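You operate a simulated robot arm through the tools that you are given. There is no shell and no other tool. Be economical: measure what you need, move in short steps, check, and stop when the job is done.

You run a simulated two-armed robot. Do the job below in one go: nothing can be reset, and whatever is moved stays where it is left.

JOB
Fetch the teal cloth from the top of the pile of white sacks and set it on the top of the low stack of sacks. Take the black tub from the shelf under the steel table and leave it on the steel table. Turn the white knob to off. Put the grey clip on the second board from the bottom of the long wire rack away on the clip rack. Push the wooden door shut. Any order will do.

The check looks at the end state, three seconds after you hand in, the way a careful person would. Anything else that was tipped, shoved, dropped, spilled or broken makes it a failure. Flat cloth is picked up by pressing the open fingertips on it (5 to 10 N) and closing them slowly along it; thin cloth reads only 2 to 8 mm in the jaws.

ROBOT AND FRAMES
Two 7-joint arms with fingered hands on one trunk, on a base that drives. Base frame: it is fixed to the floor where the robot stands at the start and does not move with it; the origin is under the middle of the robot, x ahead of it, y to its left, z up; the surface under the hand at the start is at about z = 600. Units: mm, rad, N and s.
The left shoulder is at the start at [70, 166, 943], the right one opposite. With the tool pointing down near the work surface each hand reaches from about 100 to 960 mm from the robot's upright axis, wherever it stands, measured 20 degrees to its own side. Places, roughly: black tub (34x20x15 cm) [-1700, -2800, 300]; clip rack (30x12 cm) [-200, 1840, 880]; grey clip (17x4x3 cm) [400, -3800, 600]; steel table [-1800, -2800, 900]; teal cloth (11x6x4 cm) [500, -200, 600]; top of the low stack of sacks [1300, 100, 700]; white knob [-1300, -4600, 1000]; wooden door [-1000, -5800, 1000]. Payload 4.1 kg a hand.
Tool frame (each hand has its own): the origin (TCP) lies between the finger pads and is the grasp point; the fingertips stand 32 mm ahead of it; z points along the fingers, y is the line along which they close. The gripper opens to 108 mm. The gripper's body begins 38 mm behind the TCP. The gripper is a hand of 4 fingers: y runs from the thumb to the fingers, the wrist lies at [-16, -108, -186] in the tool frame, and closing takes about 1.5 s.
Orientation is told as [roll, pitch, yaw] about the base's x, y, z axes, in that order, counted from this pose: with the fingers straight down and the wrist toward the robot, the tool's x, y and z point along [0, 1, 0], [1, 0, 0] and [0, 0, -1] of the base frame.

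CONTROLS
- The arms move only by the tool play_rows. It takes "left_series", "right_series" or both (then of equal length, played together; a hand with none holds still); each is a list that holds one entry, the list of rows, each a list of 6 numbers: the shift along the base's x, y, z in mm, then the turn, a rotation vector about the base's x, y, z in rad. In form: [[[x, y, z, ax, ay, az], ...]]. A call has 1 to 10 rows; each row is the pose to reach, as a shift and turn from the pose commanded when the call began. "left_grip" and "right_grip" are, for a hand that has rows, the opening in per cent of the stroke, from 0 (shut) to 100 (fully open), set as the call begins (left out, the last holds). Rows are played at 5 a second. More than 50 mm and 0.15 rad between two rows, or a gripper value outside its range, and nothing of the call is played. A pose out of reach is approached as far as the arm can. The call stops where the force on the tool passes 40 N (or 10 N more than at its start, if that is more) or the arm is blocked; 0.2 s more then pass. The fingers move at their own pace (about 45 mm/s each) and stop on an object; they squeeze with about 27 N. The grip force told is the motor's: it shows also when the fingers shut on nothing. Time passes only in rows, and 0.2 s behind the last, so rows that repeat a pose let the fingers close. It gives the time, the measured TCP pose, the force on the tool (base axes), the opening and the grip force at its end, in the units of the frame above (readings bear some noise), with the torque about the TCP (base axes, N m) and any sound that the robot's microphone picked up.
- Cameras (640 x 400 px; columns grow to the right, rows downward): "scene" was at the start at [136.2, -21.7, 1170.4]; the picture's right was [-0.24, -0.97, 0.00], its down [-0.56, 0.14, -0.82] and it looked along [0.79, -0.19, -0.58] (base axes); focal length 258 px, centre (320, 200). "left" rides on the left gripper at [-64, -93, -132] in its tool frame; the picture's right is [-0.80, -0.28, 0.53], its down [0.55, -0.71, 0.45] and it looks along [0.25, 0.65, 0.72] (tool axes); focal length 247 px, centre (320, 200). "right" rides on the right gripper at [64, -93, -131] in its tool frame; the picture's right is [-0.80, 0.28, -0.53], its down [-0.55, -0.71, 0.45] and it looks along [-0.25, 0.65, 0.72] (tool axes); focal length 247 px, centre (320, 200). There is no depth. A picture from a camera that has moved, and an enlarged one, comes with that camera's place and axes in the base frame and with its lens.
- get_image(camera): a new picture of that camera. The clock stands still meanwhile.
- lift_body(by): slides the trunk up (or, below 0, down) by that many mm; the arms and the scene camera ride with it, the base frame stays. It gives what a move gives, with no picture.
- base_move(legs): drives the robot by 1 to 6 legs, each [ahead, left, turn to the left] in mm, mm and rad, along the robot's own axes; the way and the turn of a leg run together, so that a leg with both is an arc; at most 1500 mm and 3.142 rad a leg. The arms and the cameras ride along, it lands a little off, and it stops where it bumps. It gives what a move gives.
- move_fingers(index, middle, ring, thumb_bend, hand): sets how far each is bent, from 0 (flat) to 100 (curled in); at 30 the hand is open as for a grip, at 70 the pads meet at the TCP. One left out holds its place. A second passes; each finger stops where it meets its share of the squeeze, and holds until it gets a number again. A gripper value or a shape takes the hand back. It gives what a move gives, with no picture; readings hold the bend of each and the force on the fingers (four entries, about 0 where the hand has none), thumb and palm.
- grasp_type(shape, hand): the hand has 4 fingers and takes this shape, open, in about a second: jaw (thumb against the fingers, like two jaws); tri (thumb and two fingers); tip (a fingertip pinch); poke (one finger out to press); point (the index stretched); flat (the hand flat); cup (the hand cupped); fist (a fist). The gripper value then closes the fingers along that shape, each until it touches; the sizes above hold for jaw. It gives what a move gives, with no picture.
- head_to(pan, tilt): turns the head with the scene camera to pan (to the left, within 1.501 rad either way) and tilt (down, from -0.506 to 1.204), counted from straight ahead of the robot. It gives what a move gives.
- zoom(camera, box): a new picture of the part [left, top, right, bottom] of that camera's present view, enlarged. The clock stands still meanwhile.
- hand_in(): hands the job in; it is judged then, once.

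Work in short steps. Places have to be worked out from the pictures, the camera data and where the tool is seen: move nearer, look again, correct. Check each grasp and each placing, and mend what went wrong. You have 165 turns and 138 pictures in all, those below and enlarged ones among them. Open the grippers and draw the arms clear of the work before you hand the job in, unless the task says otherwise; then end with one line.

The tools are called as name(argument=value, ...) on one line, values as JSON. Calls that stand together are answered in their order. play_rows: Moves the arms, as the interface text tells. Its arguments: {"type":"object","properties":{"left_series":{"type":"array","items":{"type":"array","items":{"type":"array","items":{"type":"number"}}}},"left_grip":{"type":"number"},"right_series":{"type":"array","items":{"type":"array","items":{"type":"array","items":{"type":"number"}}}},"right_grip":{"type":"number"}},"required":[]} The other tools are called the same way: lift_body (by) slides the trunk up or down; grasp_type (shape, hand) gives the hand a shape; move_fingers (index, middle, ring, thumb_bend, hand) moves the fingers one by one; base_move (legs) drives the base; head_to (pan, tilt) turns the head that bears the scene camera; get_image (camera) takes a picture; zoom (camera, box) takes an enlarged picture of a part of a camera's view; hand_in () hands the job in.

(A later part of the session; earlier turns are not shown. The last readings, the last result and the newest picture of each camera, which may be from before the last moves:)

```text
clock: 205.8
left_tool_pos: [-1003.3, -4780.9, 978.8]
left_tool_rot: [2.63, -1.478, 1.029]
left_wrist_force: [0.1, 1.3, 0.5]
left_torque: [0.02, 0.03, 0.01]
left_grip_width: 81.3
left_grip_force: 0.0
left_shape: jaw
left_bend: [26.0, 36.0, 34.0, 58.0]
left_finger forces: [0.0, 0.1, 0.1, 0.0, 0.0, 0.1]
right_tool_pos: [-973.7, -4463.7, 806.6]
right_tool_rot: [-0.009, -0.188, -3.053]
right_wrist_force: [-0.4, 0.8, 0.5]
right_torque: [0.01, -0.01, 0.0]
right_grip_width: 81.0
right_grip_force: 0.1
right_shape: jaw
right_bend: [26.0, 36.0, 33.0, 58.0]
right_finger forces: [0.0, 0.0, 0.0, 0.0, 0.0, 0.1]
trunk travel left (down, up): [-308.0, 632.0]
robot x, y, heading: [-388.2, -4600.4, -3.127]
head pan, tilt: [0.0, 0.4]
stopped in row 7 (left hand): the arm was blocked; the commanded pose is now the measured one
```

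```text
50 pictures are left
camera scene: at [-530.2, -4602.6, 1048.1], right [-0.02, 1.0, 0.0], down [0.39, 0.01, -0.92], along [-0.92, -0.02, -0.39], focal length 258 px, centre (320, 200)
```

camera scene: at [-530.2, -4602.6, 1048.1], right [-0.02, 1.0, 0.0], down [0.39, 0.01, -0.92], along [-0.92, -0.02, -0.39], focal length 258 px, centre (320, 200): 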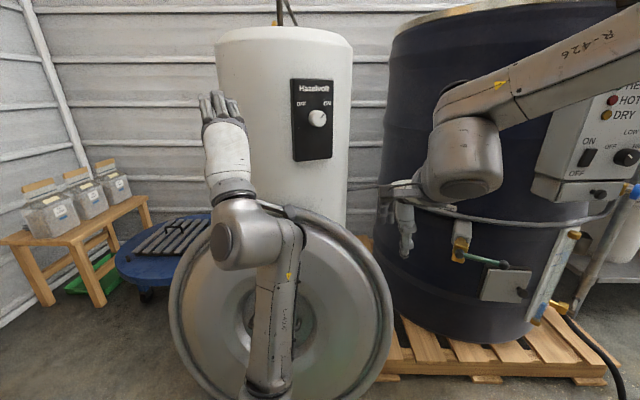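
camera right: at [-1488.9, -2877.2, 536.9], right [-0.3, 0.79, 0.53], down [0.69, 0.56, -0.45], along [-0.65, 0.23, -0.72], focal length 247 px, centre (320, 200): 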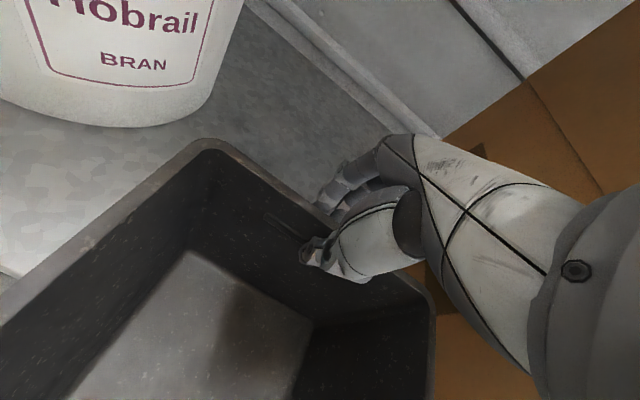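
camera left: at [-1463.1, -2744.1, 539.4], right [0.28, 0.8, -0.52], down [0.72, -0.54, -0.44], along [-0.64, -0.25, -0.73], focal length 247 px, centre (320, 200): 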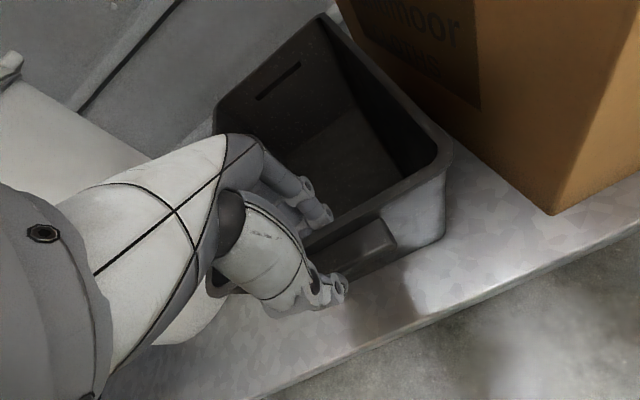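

Clockwise works and counter-clockwise stops early. So I'll start from a clockwise-rolled pose, with the wrist at the left, and turn up to the vertical. Rolling clockwise now.

play_rows(left_series=[[[0, 4, 0, -0.13, -0.07, 0], [0, 8, 0, -0.26, -0.14, 0], [0, 12, 0, -0.39, -0.21, 0], [0, 16, 0, -0.52, -0.28, 0], [0, 20, 0, -0.65, -0.35, 0], [0, 24, 0, -0.78, -0.42, 0], [0, 28, 0, -0.91, -0.49, 0], [0, 30, 0, -1.04, -0.56, 0], [0, 30, 0, -1.17, -0.63, 0], [0, 30, 0, -1.3, -0.7, 0]]])

play_rows(left_series=[[[0, 0, 0, -0.1, -0.05, 0], [0, 0, 0, -0.2, -0.1, 0]]])

get_image(camera="scene")

```text
clock: 208.0
left_tool_pos: [-1002.6, -4751.5, 977.4]
left_tool_rot: [1.596, -0.048, 1.987]
left_wrist_force: [0.2, 0.4, -0.6]
left_torque: [0.01, 0.02, 0.01]
left_grip_width: 81.3
left_grip_force: 0.1
left_shape: jaw
left_bend: [26.0, 36.0, 34.0, 58.0]
left_finger forces: [0.0, 0.0, 0.1, 0.0, 0.1, 0.0]
right_tool_pos: [-974.2, -4464.1, 805.9]
right_tool_rot: [-0.01, -0.187, -3.054]
right_wrist_force: [-0.1, 0.7, 0.5]
right_torque: [0.01, 0.02, 0.0]
right_grip_width: 80.9
right_grip_force: 0.0
right_shape: jaw
right_bend: [26.0, 36.0, 33.0, 58.0]
right_finger forces: [0.1, 0.1, 0.0, 0.0, 0.1, 0.0]
trunk travel left (down, up): [-308.0, 632.0]
robot x, y, heading: [-387.2, -4598.7, -3.128]
head pan, tilt: [0.0, 0.4]
```

```text
clock: 208.6
left_tool_pos: [-1004.0, -4751.9, 976.9]
left_tool_rot: [1.585, 0.177, 1.986]
left_wrist_force: [-0.1, 0.3, 0.7]
left_torque: [0.01, -0.01, 0.0]
left_grip_width: 81.3
left_grip_force: 0.0
left_shape: jaw
left_bend: [26.0, 36.0, 34.0, 58.0]
left_finger forces: [0.0, 0.0, 0.1, 0.1, 0.0, 0.0]
right_tool_pos: [-974.5, -4462.5, 805.7]
right_tool_rot: [-0.01, -0.188, -3.055]
right_wrist_force: [0.5, -0.5, 0.9]
right_torque: [0.02, -0.01, 0.04]
right_grip_width: 80.9
right_grip_force: 0.1
right_shape: jaw
right_bend: [26.0, 36.0, 33.0, 58.0]
right_finger forces: [0.0, 0.0, 0.1, 0.1, 0.0, 0.1]
trunk travel left (down, up): [-308.0, 632.0]
robot x, y, heading: [-385.4, -4595.5, -3.126]
head pan, tilt: [0.0, 0.4]
```

```text
49 pictures are left
camera scene: at [-530.0, -4602.6, 1048.1], right [-0.02, 1.0, 0.0], down [0.39, 0.01, -0.92], along [-0.92, -0.02, -0.39], focal length 258 px, centre (320, 200)
```

scene: 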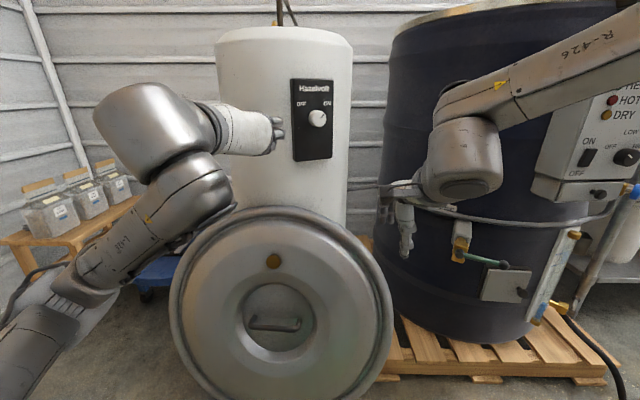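

The left hand now points at the panel, about 4° off its normal, with the wrist to the left. I'll pull the right hand back, shift the left hand right, and drive nearer to a stand-off.

play_rows(right_series=[[[35, 0, 0, 0, 0, 0], [70, 0, 0, 0, 0, 0], [105, 0, 0, 0, 0, 0], [135, 0, 0, 0, 0, 0]]], left_series=[[[0, 35, 0, 0, 0, 0], [0, 70, 0, 0, 0, 0], [0, 105, 0, 0, 0, 0], [0, 140, 0, 0, 0, 0]]])

base_move(legs=[[140, 0, 0]])

zoom(camera="scene", box=[240, 100, 400, 200])

get_image(camera="left")

```text
clock: 209.6
left_tool_pos: [-1003.3, -4608.8, 977.5]
left_tool_rot: [1.586, 0.174, 1.988]
left_wrist_force: [0.3, -0.1, -0.5]
left_torque: [0.02, -0.02, -0.01]
left_grip_width: 81.0
left_grip_force: 0.0
left_shape: jaw
left_bend: [26.0, 36.0, 34.0, 58.0]
left_finger forces: [0.0, 0.0, 0.0, 0.0, 0.0, 0.1]
right_tool_pos: [-838.2, -4462.6, 806.7]
right_tool_rot: [-0.011, -0.189, -3.058]
right_wrist_force: [-0.6, -0.4, 0.9]
right_torque: [0.02, 0.01, 0.01]
right_grip_width: 81.0
right_grip_force: 0.1
right_shape: jaw
right_bend: [26.0, 36.0, 33.0, 58.0]
right_finger forces: [0.0, 0.0, 0.0, 0.0, 0.0, 0.0]
trunk travel left (down, up): [-308.0, 632.0]
robot x, y, heading: [-390.5, -4597.5, -3.122]
head pan, tilt: [0.0, 0.4]
```

```text
clock: 210.9
left_tool_pos: [-1146.1, -4612.7, 976.7]
left_tool_rot: [1.582, 0.175, 1.984]
left_wrist_force: [-0.5, -0.2, -0.1]
left_torque: [-0.01, 0.06, -0.03]
left_grip_width: 81.2
left_grip_force: 0.1
left_shape: jaw
left_bend: [26.0, 36.0, 34.0, 58.0]
left_finger forces: [0.0, 0.1, 0.0, 0.0, 0.0, 0.0]
right_tool_pos: [-981.9, -4466.3, 807.1]
right_tool_rot: [-0.012, -0.187, -3.056]
right_wrist_force: [0.1, -0.2, 1.0]
right_torque: [0.0, 0.0, 0.01]
right_grip_width: 81.1
right_grip_force: 0.1
right_shape: jaw
right_bend: [26.0, 36.0, 33.0, 58.0]
right_finger forces: [0.0, 0.0, 0.0, 0.0, 0.0, 0.0]
trunk travel left (down, up): [-308.0, 632.0]
robot x, y, heading: [-530.3, -4600.1, -3.128]
head pan, tilt: [0.0, 0.4]
```

```text
4.00 times, centred on (320, 150) of scene
camera zoom: at [-672.6, -4604.7, 1047.9], right [-0.02, 1.0, 0.0], down [0.39, 0.01, -0.92], along [-0.92, -0.01, -0.39], focal length 1031 px, centre (320, 400)
```

zoom: 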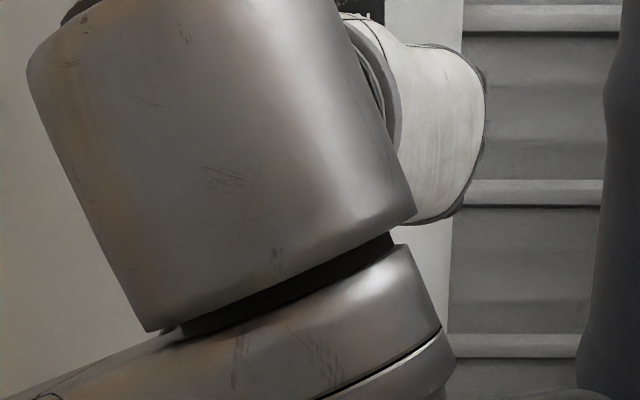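

```text
47 pictures are left
camera left: at [-985.5, -4652.1, 929.0], right [-0.33, -0.6, -0.73], down [-0.16, -0.73, 0.67], along [-0.93, 0.34, 0.14], focal length 247 px, centre (320, 200)
```

left: 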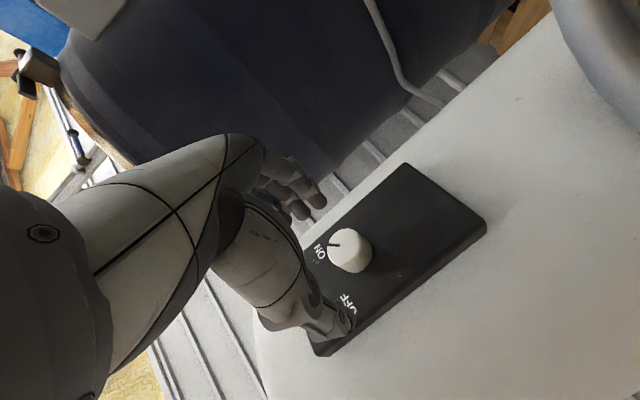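

The left camera puts the knob's face at [-1250, -4618, 981], consistent with before. I'll line up on its axis and advance to about 45 mm out.

play_rows(left_series=[[[-4, 18, 2, 0, 0, 0], [-8, 36, 3, 0, 0, 0], [-35, 24, 3, 0, 0, 0], [-60, 13, 3, 0, 0, 0]]])

get_image(camera="left")

```text
clock: 211.9
left_tool_pos: [-1205.4, -4596.7, 981.4]
left_tool_rot: [1.584, 0.176, 1.983]
left_wrist_force: [0.4, -1.0, -0.2]
left_torque: [0.03, 0.0, -0.01]
left_grip_width: 81.3
left_grip_force: 0.0
left_shape: jaw
left_bend: [26.0, 36.0, 34.0, 58.0]
left_finger forces: [0.0, 0.1, 0.0, 0.0, 0.1, 0.0]
right_tool_pos: [-979.8, -4465.3, 805.3]
right_tool_rot: [-0.011, -0.188, -3.057]
right_wrist_force: [-0.5, -0.8, -0.1]
right_torque: [-0.06, 0.0, 0.02]
right_grip_width: 81.2
right_grip_force: 0.0
right_shape: jaw
right_bend: [26.0, 36.0, 33.0, 58.0]
right_finger forces: [0.1, 0.0, 0.0, 0.0, 0.0, 0.1]
trunk travel left (down, up): [-308.0, 632.0]
robot x, y, heading: [-530.8, -4599.4, -3.123]
head pan, tilt: [0.0, 0.4]
```

```text
46 pictures are left
camera left: at [-1045.8, -4638.0, 933.1], right [-0.33, -0.6, -0.73], down [-0.16, -0.72, 0.67], along [-0.93, 0.34, 0.14], focal length 247 px, centre (320, 200)
```

left: 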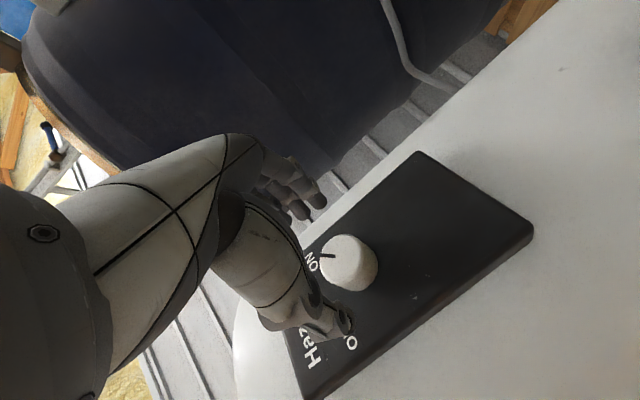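

The projection shows the tool axis passes right through the knob face, about 45 mm ahead. I'll advance 32 mm and close gently.

play_rows(left_series=[[[-15, -6, 0, 0, 0, 0], [-29, -13, 0, 0, 0, 0]]])

play_rows(left_series=[[[0, 0, 0, 0, 0, 0], [0, 0, 0, 0, 0, 0], [0, 0, 0, 0, 0, 0], [0, 0, 0, 0, 0, 0], [0, 0, 0, 0, 0, 0], [0, 0, 0, 0, 0, 0], [0, 0, 0, 0, 0, 0]]], left_grip=0)

get_image(camera="left")

```text
clock: 212.5
left_tool_pos: [-1234.3, -4611.7, 981.8]
left_tool_rot: [1.583, 0.175, 1.987]
left_wrist_force: [0.3, -1.1, 0.8]
left_torque: [0.0, 0.0, 0.0]
left_grip_width: 81.1
left_grip_force: 0.0
left_shape: jaw
left_bend: [26.0, 36.0, 34.0, 58.0]
left_finger forces: [0.0, 0.1, 0.0, 0.1, 0.0, 0.0]
right_tool_pos: [-981.5, -4467.0, 807.5]
right_tool_rot: [-0.01, -0.187, -3.056]
right_wrist_force: [-0.9, 0.1, -0.2]
right_torque: [-0.03, 0.01, 0.01]
right_grip_width: 81.3
right_grip_force: 0.1
right_shape: jaw
right_bend: [26.0, 36.0, 33.0, 58.0]
right_finger forces: [0.1, 0.0, 0.0, 0.1, 0.0, 0.1]
trunk travel left (down, up): [-308.0, 632.0]
robot x, y, heading: [-530.4, -4598.5, -3.13]
head pan, tilt: [0.0, 0.4]
```

```text
clock: 214.1
left_tool_pos: [-1234.7, -4612.5, 980.2]
left_tool_rot: [1.584, 0.174, 1.985]
left_wrist_force: [-0.1, -2.8, 1.3]
left_torque: [0.02, 0.07, 0.1]
left_grip_width: 34.4
left_grip_force: 27.5
left_shape: jaw
left_bend: [74.0, 53.0, 57.0, 74.0]
left_finger forces: [13.5, 7.3, 0.1, 0.0, 24.1, 0.0]
right_tool_pos: [-981.1, -4466.0, 806.3]
right_tool_rot: [-0.011, -0.187, -3.057]
right_wrist_force: [0.1, 0.4, -0.5]
right_torque: [0.0, -0.01, -0.03]
right_grip_width: 81.3
right_grip_force: 0.1
right_shape: jaw
right_bend: [26.0, 36.0, 33.0, 58.0]
right_finger forces: [0.0, 0.0, 0.0, 0.1, 0.0, 0.1]
trunk travel left (down, up): [-308.0, 632.0]
robot x, y, heading: [-532.3, -4602.9, -3.122]
head pan, tilt: [0.0, 0.4]
```

```text
45 pictures are left
camera left: at [-1074.4, -4652.3, 932.6], right [-0.33, -0.6, -0.73], down [-0.16, -0.73, 0.67], along [-0.93, 0.34, 0.14], focal length 247 px, centre (320, 200)
```

left: 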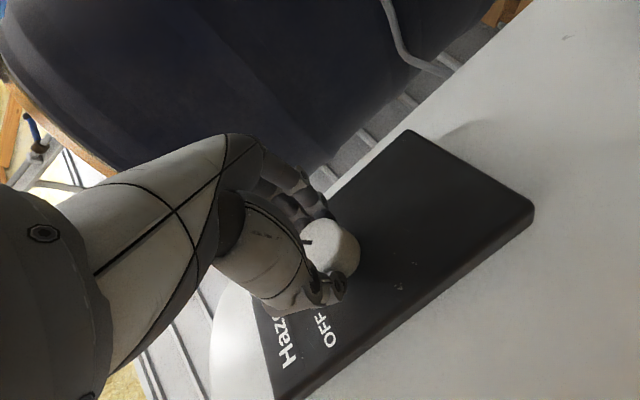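

The knob is gripped. I'll turn it counter-clockwise about the tool axis, 0.9 rad first.

play_rows(left_series=[[[0, 0, 0, 0.137, 0.06, 0], [0, 0, 0, 0.274, 0.12, 0], [0, 0, 0, 0.411, 0.181, 0], [0, 0, 0, 0.549, 0.242, 0], [0, 0, 0, 0.686, 0.302, 0], [0, 0, 0, 0.823, 0.363, 0]]])

get_image(camera="left")

```text
clock: 215.5
left_tool_pos: [-1235.1, -4613.6, 980.3]
left_tool_rot: [1.583, -0.728, 1.988]
left_wrist_force: [0.2, -3.0, -7.0]
left_torque: [0.02, -0.14, 0.05]
left_grip_width: 34.3
left_grip_force: 27.6
left_shape: jaw
left_bend: [74.0, 54.0, 57.0, 74.0]
left_finger forces: [14.1, 6.8, 0.1, 0.0, 26.7, 0.1]
right_tool_pos: [-982.0, -4466.7, 806.6]
right_tool_rot: [-0.012, -0.187, -3.057]
right_wrist_force: [-0.8, -0.1, -0.8]
right_torque: [0.02, -0.04, 0.0]
right_grip_width: 81.0
right_grip_force: 0.0
right_shape: jaw
right_bend: [26.0, 36.0, 33.0, 58.0]
right_finger forces: [0.1, 0.1, 0.0, 0.0, 0.0, 0.0]
trunk travel left (down, up): [-308.0, 632.0]
robot x, y, heading: [-531.4, -4604.2, -3.127]
head pan, tilt: [0.0, 0.4]
```

```text
44 pictures are left
camera left: at [-1105.4, -4581.7, 870.1], right [-0.62, 0.07, -0.78], down [-0.04, -1.0, -0.05], along [-0.78, 0.0, 0.62], focal length 247 px, centre (320, 200)
```

left: 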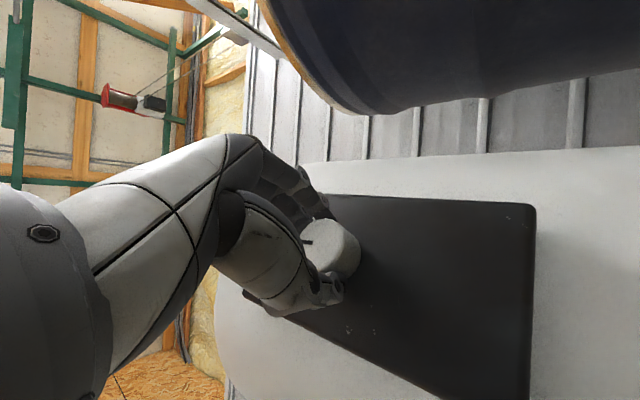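

The pointer turns with the hand. The labels sit at about ±45°, so I'll turn another 0.67 rad for 90° in all.

play_rows(left_series=[[[0, 0, 0, 0.123, 0.054, 0], [0, 0, 0, 0.246, 0.108, 0], [0, 0, 0, 0.369, 0.163, 0], [0, 0, 0, 0.492, 0.217, 0], [0, 0, 0, 0.615, 0.27, 0]]])

get_image(camera="left")

```text
clock: 216.7
left_tool_pos: [-1234.1, -4612.0, 980.7]
left_tool_rot: [1.575, -1.397, 1.995]
left_wrist_force: [2.7, -1.7, -9.9]
left_torque: [0.03, -0.14, 0.01]
left_grip_width: 34.2
left_grip_force: 27.0
left_shape: jaw
left_bend: [74.0, 54.0, 57.0, 74.0]
left_finger forces: [13.6, 7.5, 0.1, 0.1, 28.8, 0.0]
right_tool_pos: [-980.6, -4465.8, 805.1]
right_tool_rot: [-0.013, -0.187, -3.056]
right_wrist_force: [-0.7, -0.1, -0.4]
right_torque: [-0.03, 0.02, 0.0]
right_grip_width: 81.0
right_grip_force: 0.1
right_shape: jaw
right_bend: [26.0, 36.0, 33.0, 58.0]
right_finger forces: [0.0, 0.1, 0.0, 0.0, 0.1, 0.0]
trunk travel left (down, up): [-308.0, 632.0]
robot x, y, heading: [-531.6, -4599.3, -3.125]
head pan, tilt: [0.0, 0.4]
```

```text
43 pictures are left
camera left: at [-1135.8, -4513.1, 878.4], right [-0.79, 0.45, -0.42], down [-0.13, -0.79, -0.6], along [-0.6, -0.42, 0.68], focal length 247 px, centre (320, 200)
```

left: 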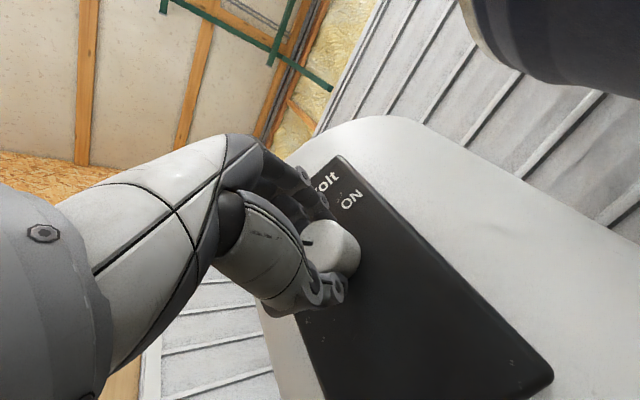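

Turned 90°. I'll release, withdraw along the axis, and check the pointer.

play_rows(left_series=[[[0, 0, 0, 0, 0, 0], [0, 0, 0, 0, 0, 0], [0, 0, 0, 0, 0, 0], [0, 0, 0, 0, 0, 0], [0, 0, 0, 0, 0, 0], [30, 13, 0, 0, 0, 0], [70, 31, 0, 0, 0, 0]]], left_grip=80)

base_move(legs=[[-100, 0, 0]])

play_rows(left_series=[[[0, -40, 0, 0, 0, 0], [0, -80, 0, 0, 0, 0], [0, -120, 0, 0, 0, 0], [0, -150, 0, 0, 0, 0]]])

zoom(camera="scene", box=[260, 60, 380, 170])

```text
clock: 218.3
left_tool_pos: [-1178.0, -4594.2, 978.3]
left_tool_rot: [1.538, -1.396, 2.048]
left_wrist_force: [0.1, -0.6, -0.2]
left_torque: [-0.02, 0.03, 0.0]
left_grip_width: 86.0
left_grip_force: 0.0
left_shape: jaw
left_bend: [26.0, 34.0, 32.0, 54.0]
left_finger forces: [0.0, 0.0, 0.1, 0.0, 0.0, 0.0]
right_tool_pos: [-978.7, -4461.1, 802.9]
right_tool_rot: [-0.016, -0.176, -3.068]
right_wrist_force: [12.2, 21.4, -3.0]
right_torque: [-0.79, 0.33, -0.57]
right_grip_width: 81.0
right_grip_force: 0.1
right_shape: jaw
right_bend: [29.0, 36.0, 33.0, 58.0]
right_finger forces: [0.0, 0.1, 0.0, 0.0, 0.0, 0.0]
trunk travel left (down, up): [-308.0, 632.0]
robot x, y, heading: [-530.3, -4601.8, -3.123]
head pan, tilt: [0.0, 0.4]
stopped in row 7 (right hand): the force on the tool passed its limit at 71 N (the readings are from after the stop); the commanded pose is now the measured one
```

```text
clock: 219.6
left_tool_pos: [-1075.3, -4593.4, 977.0]
left_tool_rot: [1.534, -1.397, 2.055]
left_wrist_force: [0.3, 0.0, -0.1]
left_torque: [-0.01, 0.04, 0.01]
left_grip_width: 86.1
left_grip_force: 0.1
left_shape: jaw
left_bend: [26.0, 34.0, 32.0, 54.0]
left_finger forces: [0.0, 0.0, 0.0, 0.1, 0.0, 0.1]
right_tool_pos: [-876.3, -4457.6, 802.7]
right_tool_rot: [-0.018, -0.173, -3.071]
right_wrist_force: [3.0, 11.3, -2.1]
right_torque: [-0.38, 0.02, -0.38]
right_grip_width: 81.0
right_grip_force: 0.0
right_shape: jaw
right_bend: [27.0, 36.0, 33.0, 58.0]
right_finger forces: [0.1, 0.0, 0.0, 0.0, 0.0, 0.1]
trunk travel left (down, up): [-308.0, 632.0]
robot x, y, heading: [-424.7, -4600.8, -3.121]
head pan, tilt: [0.0, 0.4]
stopped in leg 1: the force on the tool passed its limit at 42 N (the readings are from after the stop); the commanded pose is now the measured one
```

```text
clock: 220.6
left_tool_pos: [-1077.0, -4742.9, 978.5]
left_tool_rot: [1.541, -1.397, 2.043]
left_wrist_force: [-0.4, 0.3, 0.5]
left_torque: [0.03, -0.05, 0.0]
left_grip_width: 86.1
left_grip_force: 0.0
left_shape: jaw
left_bend: [26.0, 34.0, 32.0, 54.0]
left_finger forces: [0.0, 0.0, 0.1, 0.0, 0.1, 0.2]
right_tool_pos: [-877.3, -4459.3, 802.7]
right_tool_rot: [-0.019, -0.178, -3.07]
right_wrist_force: [0.5, -0.1, 0.0]
right_torque: [-0.02, -0.02, -0.04]
right_grip_width: 81.0
right_grip_force: 0.1
right_shape: jaw
right_bend: [26.0, 36.0, 33.0, 58.0]
right_finger forces: [0.0, 0.1, 0.0, 0.0, 0.0, 0.1]
trunk travel left (down, up): [-308.0, 632.0]
robot x, y, heading: [-431.5, -4599.9, -3.128]
head pan, tilt: [0.0, 0.4]
```

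```text
3.64 times, centred on (320, 115) of scene
camera zoom: at [-569.9, -4603.2, 1048.1], right [-0.02, 1.0, 0.0], down [0.39, 0.01, -0.92], along [-0.92, -0.01, -0.39], focal length 938 px, centre (320, 509)
```

zoom: 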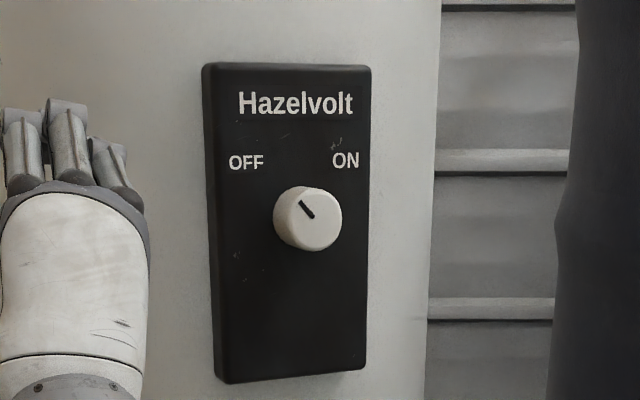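

The pointer is at OFF. Next is the door. I'll move the right hand out of the way, bring the left hand to centre as a fist, raise a bit, turn to face the door, and look.

play_rows(right_series=[[[0, 40, 0, 0, 0, 0], [0, 80, 0, 0, 0, 0], [0, 120, 0, 0, 0, 0], [0, 120, 0, 0, 0, 0]]], left_series=[[[10, 25, 0, 0, 0, 0], [20, 50, 0, 0, 0, 0], [30, 75, 0, 0, 0, 0], [40, 100, 0, 0, 0, 0]]])

grasp_type(hand="left", shape="fist")

base_move(legs=[[0, 0, 1.554]])

lift_body(by=170)

head_to(pan=0, tilt=0.4)

get_image(camera="scene")

head_to(pan=1.3, tilt=0.6)

get_image(camera="scene")

```text
clock: 221.8
left_tool_pos: [-1045.9, -4677.9, 984.3]
left_tool_rot: [1.872, -1.328, 1.815]
left_wrist_force: [0.0, 0.1, -0.1]
left_torque: [0.01, -0.01, -0.01]
left_grip_width: 86.3
left_grip_force: 0.1
left_shape: jaw
left_bend: [26.0, 34.0, 32.0, 54.0]
left_finger forces: [0.0, 0.0, 0.0, 0.0, 0.0, 0.0]
right_tool_pos: [-875.9, -4339.9, 802.8]
right_tool_rot: [-0.019, -0.176, -3.07]
right_wrist_force: [-0.2, -1.1, 1.0]
right_torque: [0.01, -0.02, 0.01]
right_grip_width: 81.0
right_grip_force: 0.0
right_shape: jaw
right_bend: [26.0, 36.0, 33.0, 58.0]
right_finger forces: [0.0, 0.0, 0.1, 0.0, 0.0, 0.0]
trunk travel left (down, up): [-308.0, 632.0]
robot x, y, heading: [-429.1, -4601.0, -3.125]
head pan, tilt: [0.0, 0.4]
stopped in row 4 (left hand): the arm was blocked; the commanded pose is now the measured one
```

```text
clock: 222.7
left_tool_pos: [-1046.8, -4677.3, 983.9]
left_tool_rot: [1.872, -1.33, 1.815]
left_wrist_force: [0.0, -0.5, 0.3]
left_torque: [-0.03, 0.0, -0.01]
left_grip_width: 0.0
left_grip_force: 0.0
left_shape: fist
left_bend: [100.0, 100.0, 100.0, 84.0]
left_finger forces: [0.0, 0.0, 0.0, 0.1, 0.0, 0.0]
right_tool_pos: [-875.6, -4341.2, 802.1]
right_tool_rot: [-0.02, -0.176, -3.07]
right_wrist_force: [0.9, 0.1, -0.2]
right_torque: [0.01, 0.02, 0.01]
right_grip_width: 81.0
right_grip_force: 0.1
right_shape: jaw
right_bend: [26.0, 36.0, 33.0, 58.0]
right_finger forces: [0.1, 0.1, 0.1, 0.0, 0.0, 0.1]
trunk travel left (down, up): [-308.0, 632.0]
robot x, y, heading: [-428.9, -4599.3, -3.128]
head pan, tilt: [0.0, 0.4]
```

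```text
clock: 226.9
left_tool_pos: [-367.8, -5221.2, 983.7]
left_tool_rot: [1.869, -1.329, -2.928]
left_wrist_force: [0.0, 0.5, 0.1]
left_torque: [0.01, -0.05, 0.01]
left_grip_width: 0.0
left_grip_force: 0.1
left_shape: fist
left_bend: [100.0, 100.0, 100.0, 84.0]
left_finger forces: [0.0, 0.1, 0.0, 0.1, 0.1, 0.1]
right_tool_pos: [-700.1, -5040.7, 803.1]
right_tool_rot: [-0.018, -0.177, -1.53]
right_wrist_force: [1.1, 0.2, -0.3]
right_torque: [-0.03, -0.03, 0.02]
right_grip_width: 80.7
right_grip_force: 0.1
right_shape: jaw
right_bend: [26.0, 36.0, 33.0, 58.0]
right_finger forces: [0.0, 0.0, 0.1, 0.0, 0.0, 0.0]
trunk travel left (down, up): [-308.0, 632.0]
robot x, y, heading: [-428.2, -4598.8, -1.584]
head pan, tilt: [0.0, 0.4]
```

```text
clock: 228.8
left_tool_pos: [-368.4, -5221.1, 1153.7]
left_tool_rot: [1.871, -1.331, -2.929]
left_wrist_force: [-0.8, 0.1, -0.3]
left_torque: [0.01, 0.03, -0.03]
left_grip_width: 0.0
left_grip_force: 0.0
left_shape: fist
left_bend: [100.0, 100.0, 100.0, 84.0]
left_finger forces: [0.0, 0.0, 0.1, 0.1, 0.1, 0.0]
right_tool_pos: [-700.3, -5040.0, 973.8]
right_tool_rot: [-0.016, -0.177, -1.529]
right_wrist_force: [-0.3, 0.0, 0.9]
right_torque: [0.0, -0.02, -0.01]
right_grip_width: 81.2
right_grip_force: 0.0
right_shape: jaw
right_bend: [26.0, 36.0, 33.0, 58.0]
right_finger forces: [0.0, 0.1, 0.0, 0.0, 0.0, 0.1]
trunk travel left (down, up): [-478.0, 462.0]
robot x, y, heading: [-430.7, -4600.9, -1.58]
head pan, tilt: [0.0, 0.4]
```

```text
clock: 229.4
left_tool_pos: [-369.8, -5220.3, 1153.0]
left_tool_rot: [1.871, -1.331, -2.929]
left_wrist_force: [0.0, 0.1, 0.5]
left_torque: [0.01, -0.02, 0.04]
left_grip_width: 0.0
left_grip_force: 0.0
left_shape: fist
left_bend: [100.0, 100.0, 100.0, 84.0]
left_finger forces: [0.1, 0.0, 0.0, 0.1, 0.0, 0.1]
right_tool_pos: [-700.9, -5041.4, 973.2]
right_tool_rot: [-0.019, -0.177, -1.531]
right_wrist_force: [-0.2, 0.7, 0.2]
right_torque: [0.01, -0.01, -0.01]
right_grip_width: 81.2
right_grip_force: 0.1
right_shape: jaw
right_bend: [26.0, 36.0, 33.0, 58.0]
right_finger forces: [0.0, 0.1, 0.0, 0.0, 0.1, 0.1]
trunk travel left (down, up): [-478.0, 462.0]
robot x, y, heading: [-426.8, -4603.4, -1.588]
head pan, tilt: [0.0, 0.4]
```

```text
41 pictures are left
camera scene: at [-429.2, -4743.8, 1218.1], right [-1.0, 0.01, 0.0], down [0.01, 0.39, -0.92], along [-0.01, -0.92, -0.39], focal length 258 px, centre (320, 200)
```

scene: 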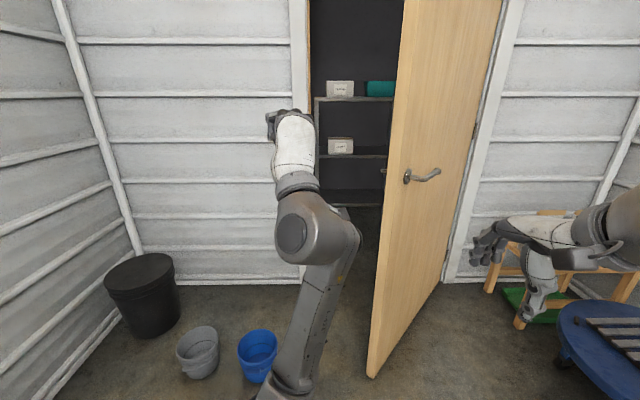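

```text
clock: 230.9
left_tool_pos: [-368.2, -5219.7, 1152.6]
left_tool_rot: [1.871, -1.331, -2.93]
left_wrist_force: [-0.3, 0.4, 0.1]
left_torque: [-0.01, -0.01, 0.02]
left_grip_width: 0.0
left_grip_force: 0.2
left_shape: fist
left_bend: [100.0, 100.0, 100.0, 84.0]
left_finger forces: [0.0, 0.0, 0.1, 0.1, 0.1, 0.1]
right_tool_pos: [-701.1, -5041.8, 974.5]
right_tool_rot: [-0.02, -0.175, -1.529]
right_wrist_force: [-1.6, 0.5, 0.2]
right_torque: [0.02, 0.01, 0.0]
right_grip_width: 80.8
right_grip_force: 0.0
right_shape: jaw
right_bend: [26.0, 36.0, 33.0, 58.0]
right_finger forces: [0.0, 0.0, 0.0, 0.0, 0.0, 0.1]
trunk travel left (down, up): [-478.0, 462.0]
robot x, y, heading: [-425.9, -4600.0, -1.587]
head pan, tilt: [1.3, 0.6]
```

```text
40 pictures are left
camera scene: at [-343.1, -4676.1, 1199.9], right [-0.28, -0.96, 0.0], down [-0.54, 0.16, -0.83], along [0.79, -0.23, -0.56], focal length 258 px, centre (320, 200)
```

scene: 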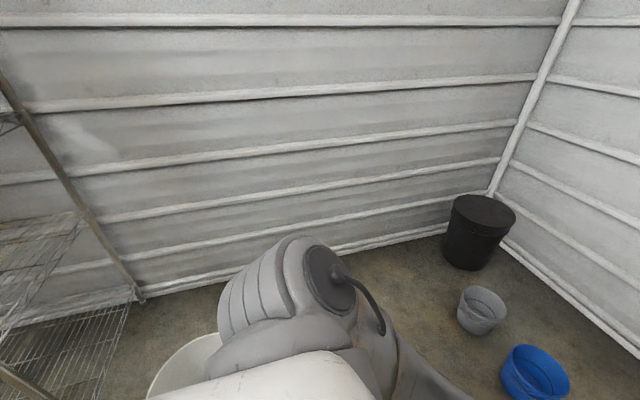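

The door's free edge is at about (-656, -5525) and its hinge at (-1290, -6155); the handle is at z of about 946. I'll move diagonally so the fist (z of about 1150) faces the door's front face near x -745.

base_move(legs=[[250, -375, 0]])

head_to(pan=0, tilt=0.3)

get_image(camera="scene")

```text
clock: 233.3
left_tool_pos: [-711.7, -5446.3, 1153.1]
left_tool_rot: [1.866, -1.333, -2.924]
left_wrist_force: [0.2, 0.5, -0.5]
left_torque: [0.02, 0.01, 0.0]
left_grip_width: 0.0
left_grip_force: 0.0
left_shape: fist
left_bend: [100.0, 100.0, 100.0, 84.0]
left_finger forces: [0.0, 0.0, 0.0, 0.1, 0.0, 0.0]
right_tool_pos: [-1043.3, -5265.5, 973.0]
right_tool_rot: [-0.021, -0.172, -1.528]
right_wrist_force: [0.7, -0.2, 0.2]
right_torque: [0.0, 0.0, -0.01]
right_grip_width: 80.9
right_grip_force: 0.1
right_shape: jaw
right_bend: [26.0, 36.0, 34.0, 58.0]
right_finger forces: [0.0, 0.0, 0.1, 0.0, 0.0, 0.1]
trunk travel left (down, up): [-478.0, 462.0]
robot x, y, heading: [-771.6, -4821.7, -1.588]
head pan, tilt: [1.3, 0.6]
stopped in leg 1: the robot was blocked; the commanded pose is now the measured one
```

```text
clock: 234.8
left_tool_pos: [-711.4, -5448.3, 1152.0]
left_tool_rot: [1.86, -1.332, -2.92]
left_wrist_force: [0.2, 0.9, -0.2]
left_torque: [0.0, 0.0, 0.01]
left_grip_width: 0.0
left_grip_force: 0.0
left_shape: fist
left_bend: [100.0, 100.0, 100.0, 84.0]
left_finger forces: [0.0, 0.0, 0.0, 0.0, 0.0, 0.0]
right_tool_pos: [-1042.9, -5267.0, 971.5]
right_tool_rot: [-0.021, -0.172, -1.529]
right_wrist_force: [0.3, -0.8, 0.8]
right_torque: [-0.01, 0.01, 0.04]
right_grip_width: 81.0
right_grip_force: 0.0
right_shape: jaw
right_bend: [26.0, 36.0, 34.0, 58.0]
right_finger forces: [0.1, 0.0, 0.0, 0.0, 0.0, 0.0]
trunk travel left (down, up): [-478.0, 462.0]
robot x, y, heading: [-774.3, -4821.9, -1.589]
head pan, tilt: [0.0, 0.3]
```

```text
39 pictures are left
camera scene: at [-771.3, -4970.9, 1226.9], right [-1.0, 0.02, 0.0], down [0.0, 0.3, -0.95], along [-0.02, -0.95, -0.3], focal length 258 px, centre (320, 200)
```

scene: 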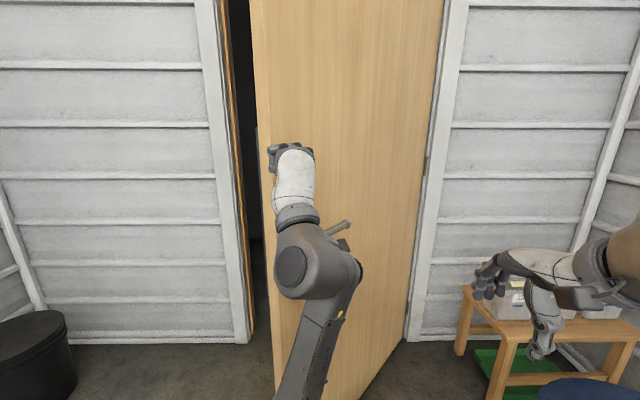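

The fist is in front of the door near its free edge, but the base was blocked on its right side. I'll ease left 25 mm, check the right side, then push.

base_move(legs=[[0, 25, 0]])

head_to(pan=-1.45, tilt=0.7)

get_image(camera="scene")

```text
clock: 235.6
left_tool_pos: [-689.1, -5444.7, 1154.4]
left_tool_rot: [1.877, -1.33, -2.934]
left_wrist_force: [0.9, -0.9, -0.1]
left_torque: [0.01, -0.04, -0.02]
left_grip_width: 0.1
left_grip_force: 0.1
left_shape: fist
left_bend: [100.0, 100.0, 100.0, 84.0]
left_finger forces: [0.1, 0.0, 0.0, 0.0, 0.0, 0.0]
right_tool_pos: [-1020.5, -5262.6, 973.8]
right_tool_rot: [-0.02, -0.175, -1.528]
right_wrist_force: [0.1, -0.5, 0.3]
right_torque: [0.03, 0.02, 0.0]
right_grip_width: 81.2
right_grip_force: 0.1
right_shape: jaw
right_bend: [26.0, 36.0, 34.0, 58.0]
right_finger forces: [0.0, 0.1, 0.0, 0.0, 0.0, 0.1]
trunk travel left (down, up): [-478.0, 462.0]
robot x, y, heading: [-748.3, -4824.0, -1.589]
head pan, tilt: [0.0, 0.3]
```

```text
clock: 237.2
left_tool_pos: [-690.3, -5444.9, 1154.0]
left_tool_rot: [1.876, -1.329, -2.934]
left_wrist_force: [0.2, -0.4, -0.7]
left_torque: [0.01, -0.02, -0.03]
left_grip_width: 0.0
left_grip_force: 0.0
left_shape: fist
left_bend: [100.0, 100.0, 100.0, 84.0]
left_finger forces: [0.0, 0.0, 0.0, 0.0, 0.1, 0.1]
right_tool_pos: [-1022.4, -5262.8, 972.8]
right_tool_rot: [-0.019, -0.177, -1.53]
right_wrist_force: [0.0, -0.8, 0.2]
right_torque: [0.0, 0.02, 0.03]
right_grip_width: 81.1
right_grip_force: 0.0
right_shape: jaw
right_bend: [26.0, 36.0, 34.0, 58.0]
right_finger forces: [0.1, 0.0, 0.0, 0.0, 0.0, 0.1]
trunk travel left (down, up): [-478.0, 462.0]
robot x, y, heading: [-747.3, -4824.8, -1.588]
head pan, tilt: [-1.45, 0.7]
```

```text
38 pictures are left
camera scene: at [-832.5, -4883.4, 1191.2], right [-0.1, 0.99, 0.0], down [0.64, 0.07, -0.76], along [-0.76, -0.08, -0.64], focal length 258 px, centre (320, 200)
```

scene: 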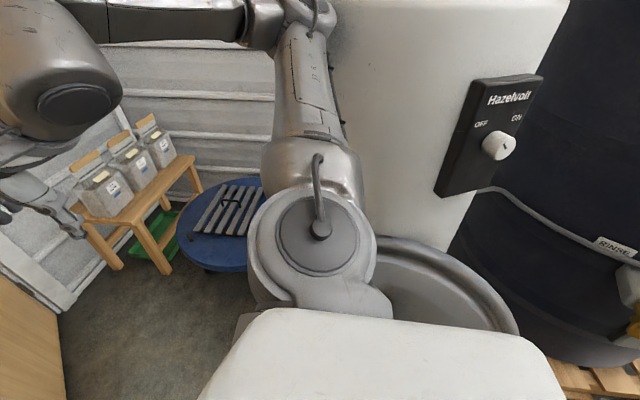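

Only the upper arm touched the heater; the lid stands as before. Now I'll drive forward to push the door.

base_move(legs=[[330, 0, 0]])

head_to(pan=0, tilt=0.3)

get_image(camera="scene")

```text
clock: 239.3
left_tool_pos: [-687.3, -5769.5, 1153.1]
left_tool_rot: [1.873, -1.33, -2.922]
left_wrist_force: [-0.3, -1.3, -0.9]
left_torque: [-0.02, 0.01, 0.03]
left_grip_width: 0.1
left_grip_force: 0.0
left_shape: fist
left_bend: [100.0, 100.0, 100.0, 85.0]
left_finger forces: [0.1, 0.0, 0.0, 0.0, 0.0, 0.0]
right_tool_pos: [-1021.3, -5590.5, 972.7]
right_tool_rot: [-0.02, -0.175, -1.52]
right_wrist_force: [-0.5, 0.2, -0.3]
right_torque: [0.02, 0.0, -0.05]
right_grip_width: 80.9
right_grip_force: 0.0
right_shape: jaw
right_bend: [26.0, 36.0, 34.0, 58.0]
right_finger forces: [0.0, 0.0, 0.1, 0.0, 0.0, 0.0]
trunk travel left (down, up): [-478.0, 462.0]
robot x, y, heading: [-754.0, -5144.8, -1.576]
head pan, tilt: [-1.45, 0.7]
```

```text
clock: 240.9
left_tool_pos: [-688.3, -5767.4, 1154.2]
left_tool_rot: [1.875, -1.328, -2.925]
left_wrist_force: [-0.5, -0.2, -0.8]
left_torque: [0.04, 0.03, -0.04]
left_grip_width: 0.1
left_grip_force: 0.0
left_shape: fist
left_bend: [100.0, 100.0, 100.0, 85.0]
left_finger forces: [0.0, 0.0, 0.0, 0.1, 0.0, 0.0]
right_tool_pos: [-1021.8, -5589.7, 972.5]
right_tool_rot: [-0.019, -0.178, -1.521]
right_wrist_force: [0.1, -0.2, -0.6]
right_torque: [0.02, 0.01, -0.01]
right_grip_width: 81.1
right_grip_force: 0.0
right_shape: jaw
right_bend: [26.0, 36.0, 34.0, 58.0]
right_finger forces: [0.0, 0.1, 0.0, 0.0, 0.0, 0.1]
trunk travel left (down, up): [-478.0, 462.0]
robot x, y, heading: [-752.1, -5145.3, -1.581]
head pan, tilt: [0.0, 0.3]
```

```text
37 pictures are left
camera scene: at [-752.7, -5292.2, 1227.3], right [-1.0, 0.01, 0.0], down [0.0, 0.3, -0.96], along [-0.01, -0.96, -0.3], focal length 258 px, centre (320, 200)
```

scene: 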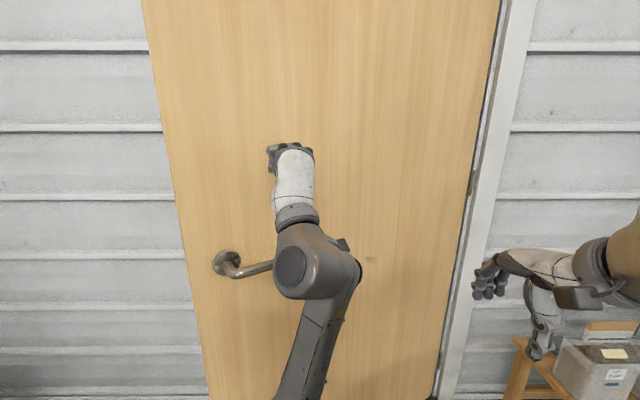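

The door is swinging shut ahead of the fist. I'll continue.

base_move(legs=[[300, 0, 0]])

get_image(camera="scene")

```text
clock: 243.0
left_tool_pos: [-693.4, -6074.5, 1153.0]
left_tool_rot: [1.873, -1.328, -2.924]
left_wrist_force: [0.4, -0.4, -1.1]
left_torque: [-0.05, 0.04, 0.02]
left_grip_width: 0.0
left_grip_force: 0.2
left_shape: fist
left_bend: [100.0, 100.0, 100.0, 85.0]
left_finger forces: [0.1, 0.0, 0.1, 0.0, 0.0, 0.0]
right_tool_pos: [-1026.2, -5894.0, 973.0]
right_tool_rot: [-0.018, -0.174, -1.526]
right_wrist_force: [0.7, 0.0, -0.7]
right_torque: [0.05, 0.02, -0.01]
right_grip_width: 81.2
right_grip_force: 0.1
right_shape: jaw
right_bend: [26.0, 36.0, 34.0, 58.0]
right_finger forces: [0.1, 0.1, 0.0, 0.1, 0.0, 0.0]
trunk travel left (down, up): [-478.0, 462.0]
robot x, y, heading: [-755.9, -5451.2, -1.583]
head pan, tilt: [0.0, 0.3]
```

```text
36 pictures are left
camera scene: at [-756.3, -5597.9, 1227.2], right [-1.0, 0.01, 0.0], down [0.0, 0.3, -0.95], along [-0.01, -0.95, -0.3], focal length 258 px, centre (320, 200)
```

scene: 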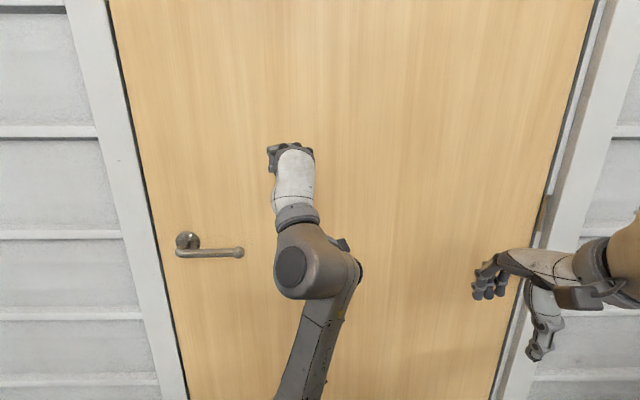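

It's almost closed. I'll push the last bit until it meets the stop.

base_move(legs=[[110, 0, 0]])

get_image(camera="scene")

```text
clock: 244.1
left_tool_pos: [-693.9, -6150.7, 1158.7]
left_tool_rot: [1.938, -1.33, -2.983]
left_wrist_force: [0.1, 6.7, 0.8]
left_torque: [-0.09, 0.03, -0.07]
left_grip_width: 0.0
left_grip_force: 0.1
left_shape: fist
left_bend: [100.0, 100.0, 100.0, 86.0]
left_finger forces: [0.0, 0.0, 0.0, 0.1, 5.8, 0.1]
right_tool_pos: [-1028.0, -5978.4, 973.3]
right_tool_rot: [-0.018, -0.177, -1.523]
right_wrist_force: [0.5, 0.2, 0.4]
right_torque: [0.01, -0.03, -0.02]
right_grip_width: 81.0
right_grip_force: 0.0
right_shape: jaw
right_bend: [26.0, 36.0, 34.0, 58.0]
right_finger forces: [0.1, 0.0, 0.0, 0.0, 0.0, 0.1]
trunk travel left (down, up): [-478.0, 462.0]
robot x, y, heading: [-754.8, -5536.0, -1.583]
head pan, tilt: [0.0, 0.3]
stopped in leg 1: the force on the tool passed its limit at 75 N (the readings are from after the stop); the commanded pose is now the measured one
```

```text
35 pictures are left
camera scene: at [-757.5, -5679.5, 1227.6], right [-1.0, 0.01, 0.0], down [0.0, 0.29, -0.96], along [-0.01, -0.96, -0.29], focal length 258 px, centre (320, 200)
```

scene: 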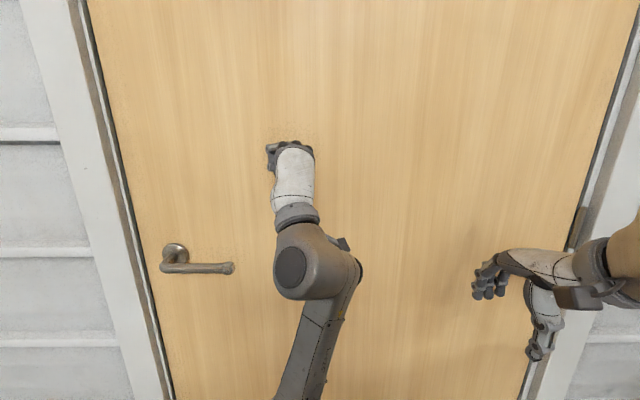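

It met the stop at 75 N. I'll back away and check that it's fully shut.

base_move(legs=[[-330, 0, 0], [-300, 320, 0]])

get_image(camera="scene")

```text
clock: 248.6
left_tool_pos: [-361.3, -5518.9, 1158.3]
left_tool_rot: [1.926, -1.333, -2.969]
left_wrist_force: [1.0, 0.6, -0.8]
left_torque: [0.02, 0.02, -0.01]
left_grip_width: 0.1
left_grip_force: 0.0
left_shape: fist
left_bend: [100.0, 100.0, 100.0, 84.0]
left_finger forces: [0.1, 0.0, 0.0, 0.0, 0.0, 0.0]
right_tool_pos: [-695.6, -5347.3, 973.4]
right_tool_rot: [-0.02, -0.179, -1.519]
right_wrist_force: [0.9, -0.8, 0.5]
right_torque: [-0.02, 0.03, 0.01]
right_grip_width: 81.2
right_grip_force: 0.0
right_shape: jaw
right_bend: [26.0, 36.0, 34.0, 58.0]
right_finger forces: [0.0, 0.0, 0.0, 0.1, 0.1, 0.0]
trunk travel left (down, up): [-478.0, 462.0]
robot x, y, heading: [-425.5, -4902.3, -1.575]
head pan, tilt: [0.0, 0.3]
```

```text
34 pictures are left
camera scene: at [-427.4, -5047.4, 1227.4], right [-1.0, 0.01, 0.0], down [0.0, 0.3, -0.96], along [-0.01, -0.96, -0.3], focal length 258 px, centre (320, 200)
```

scene: 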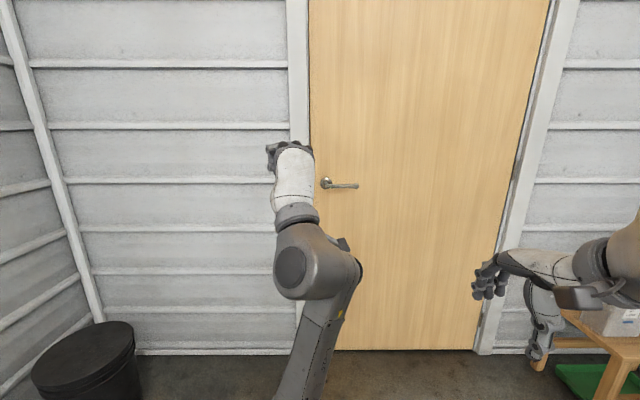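

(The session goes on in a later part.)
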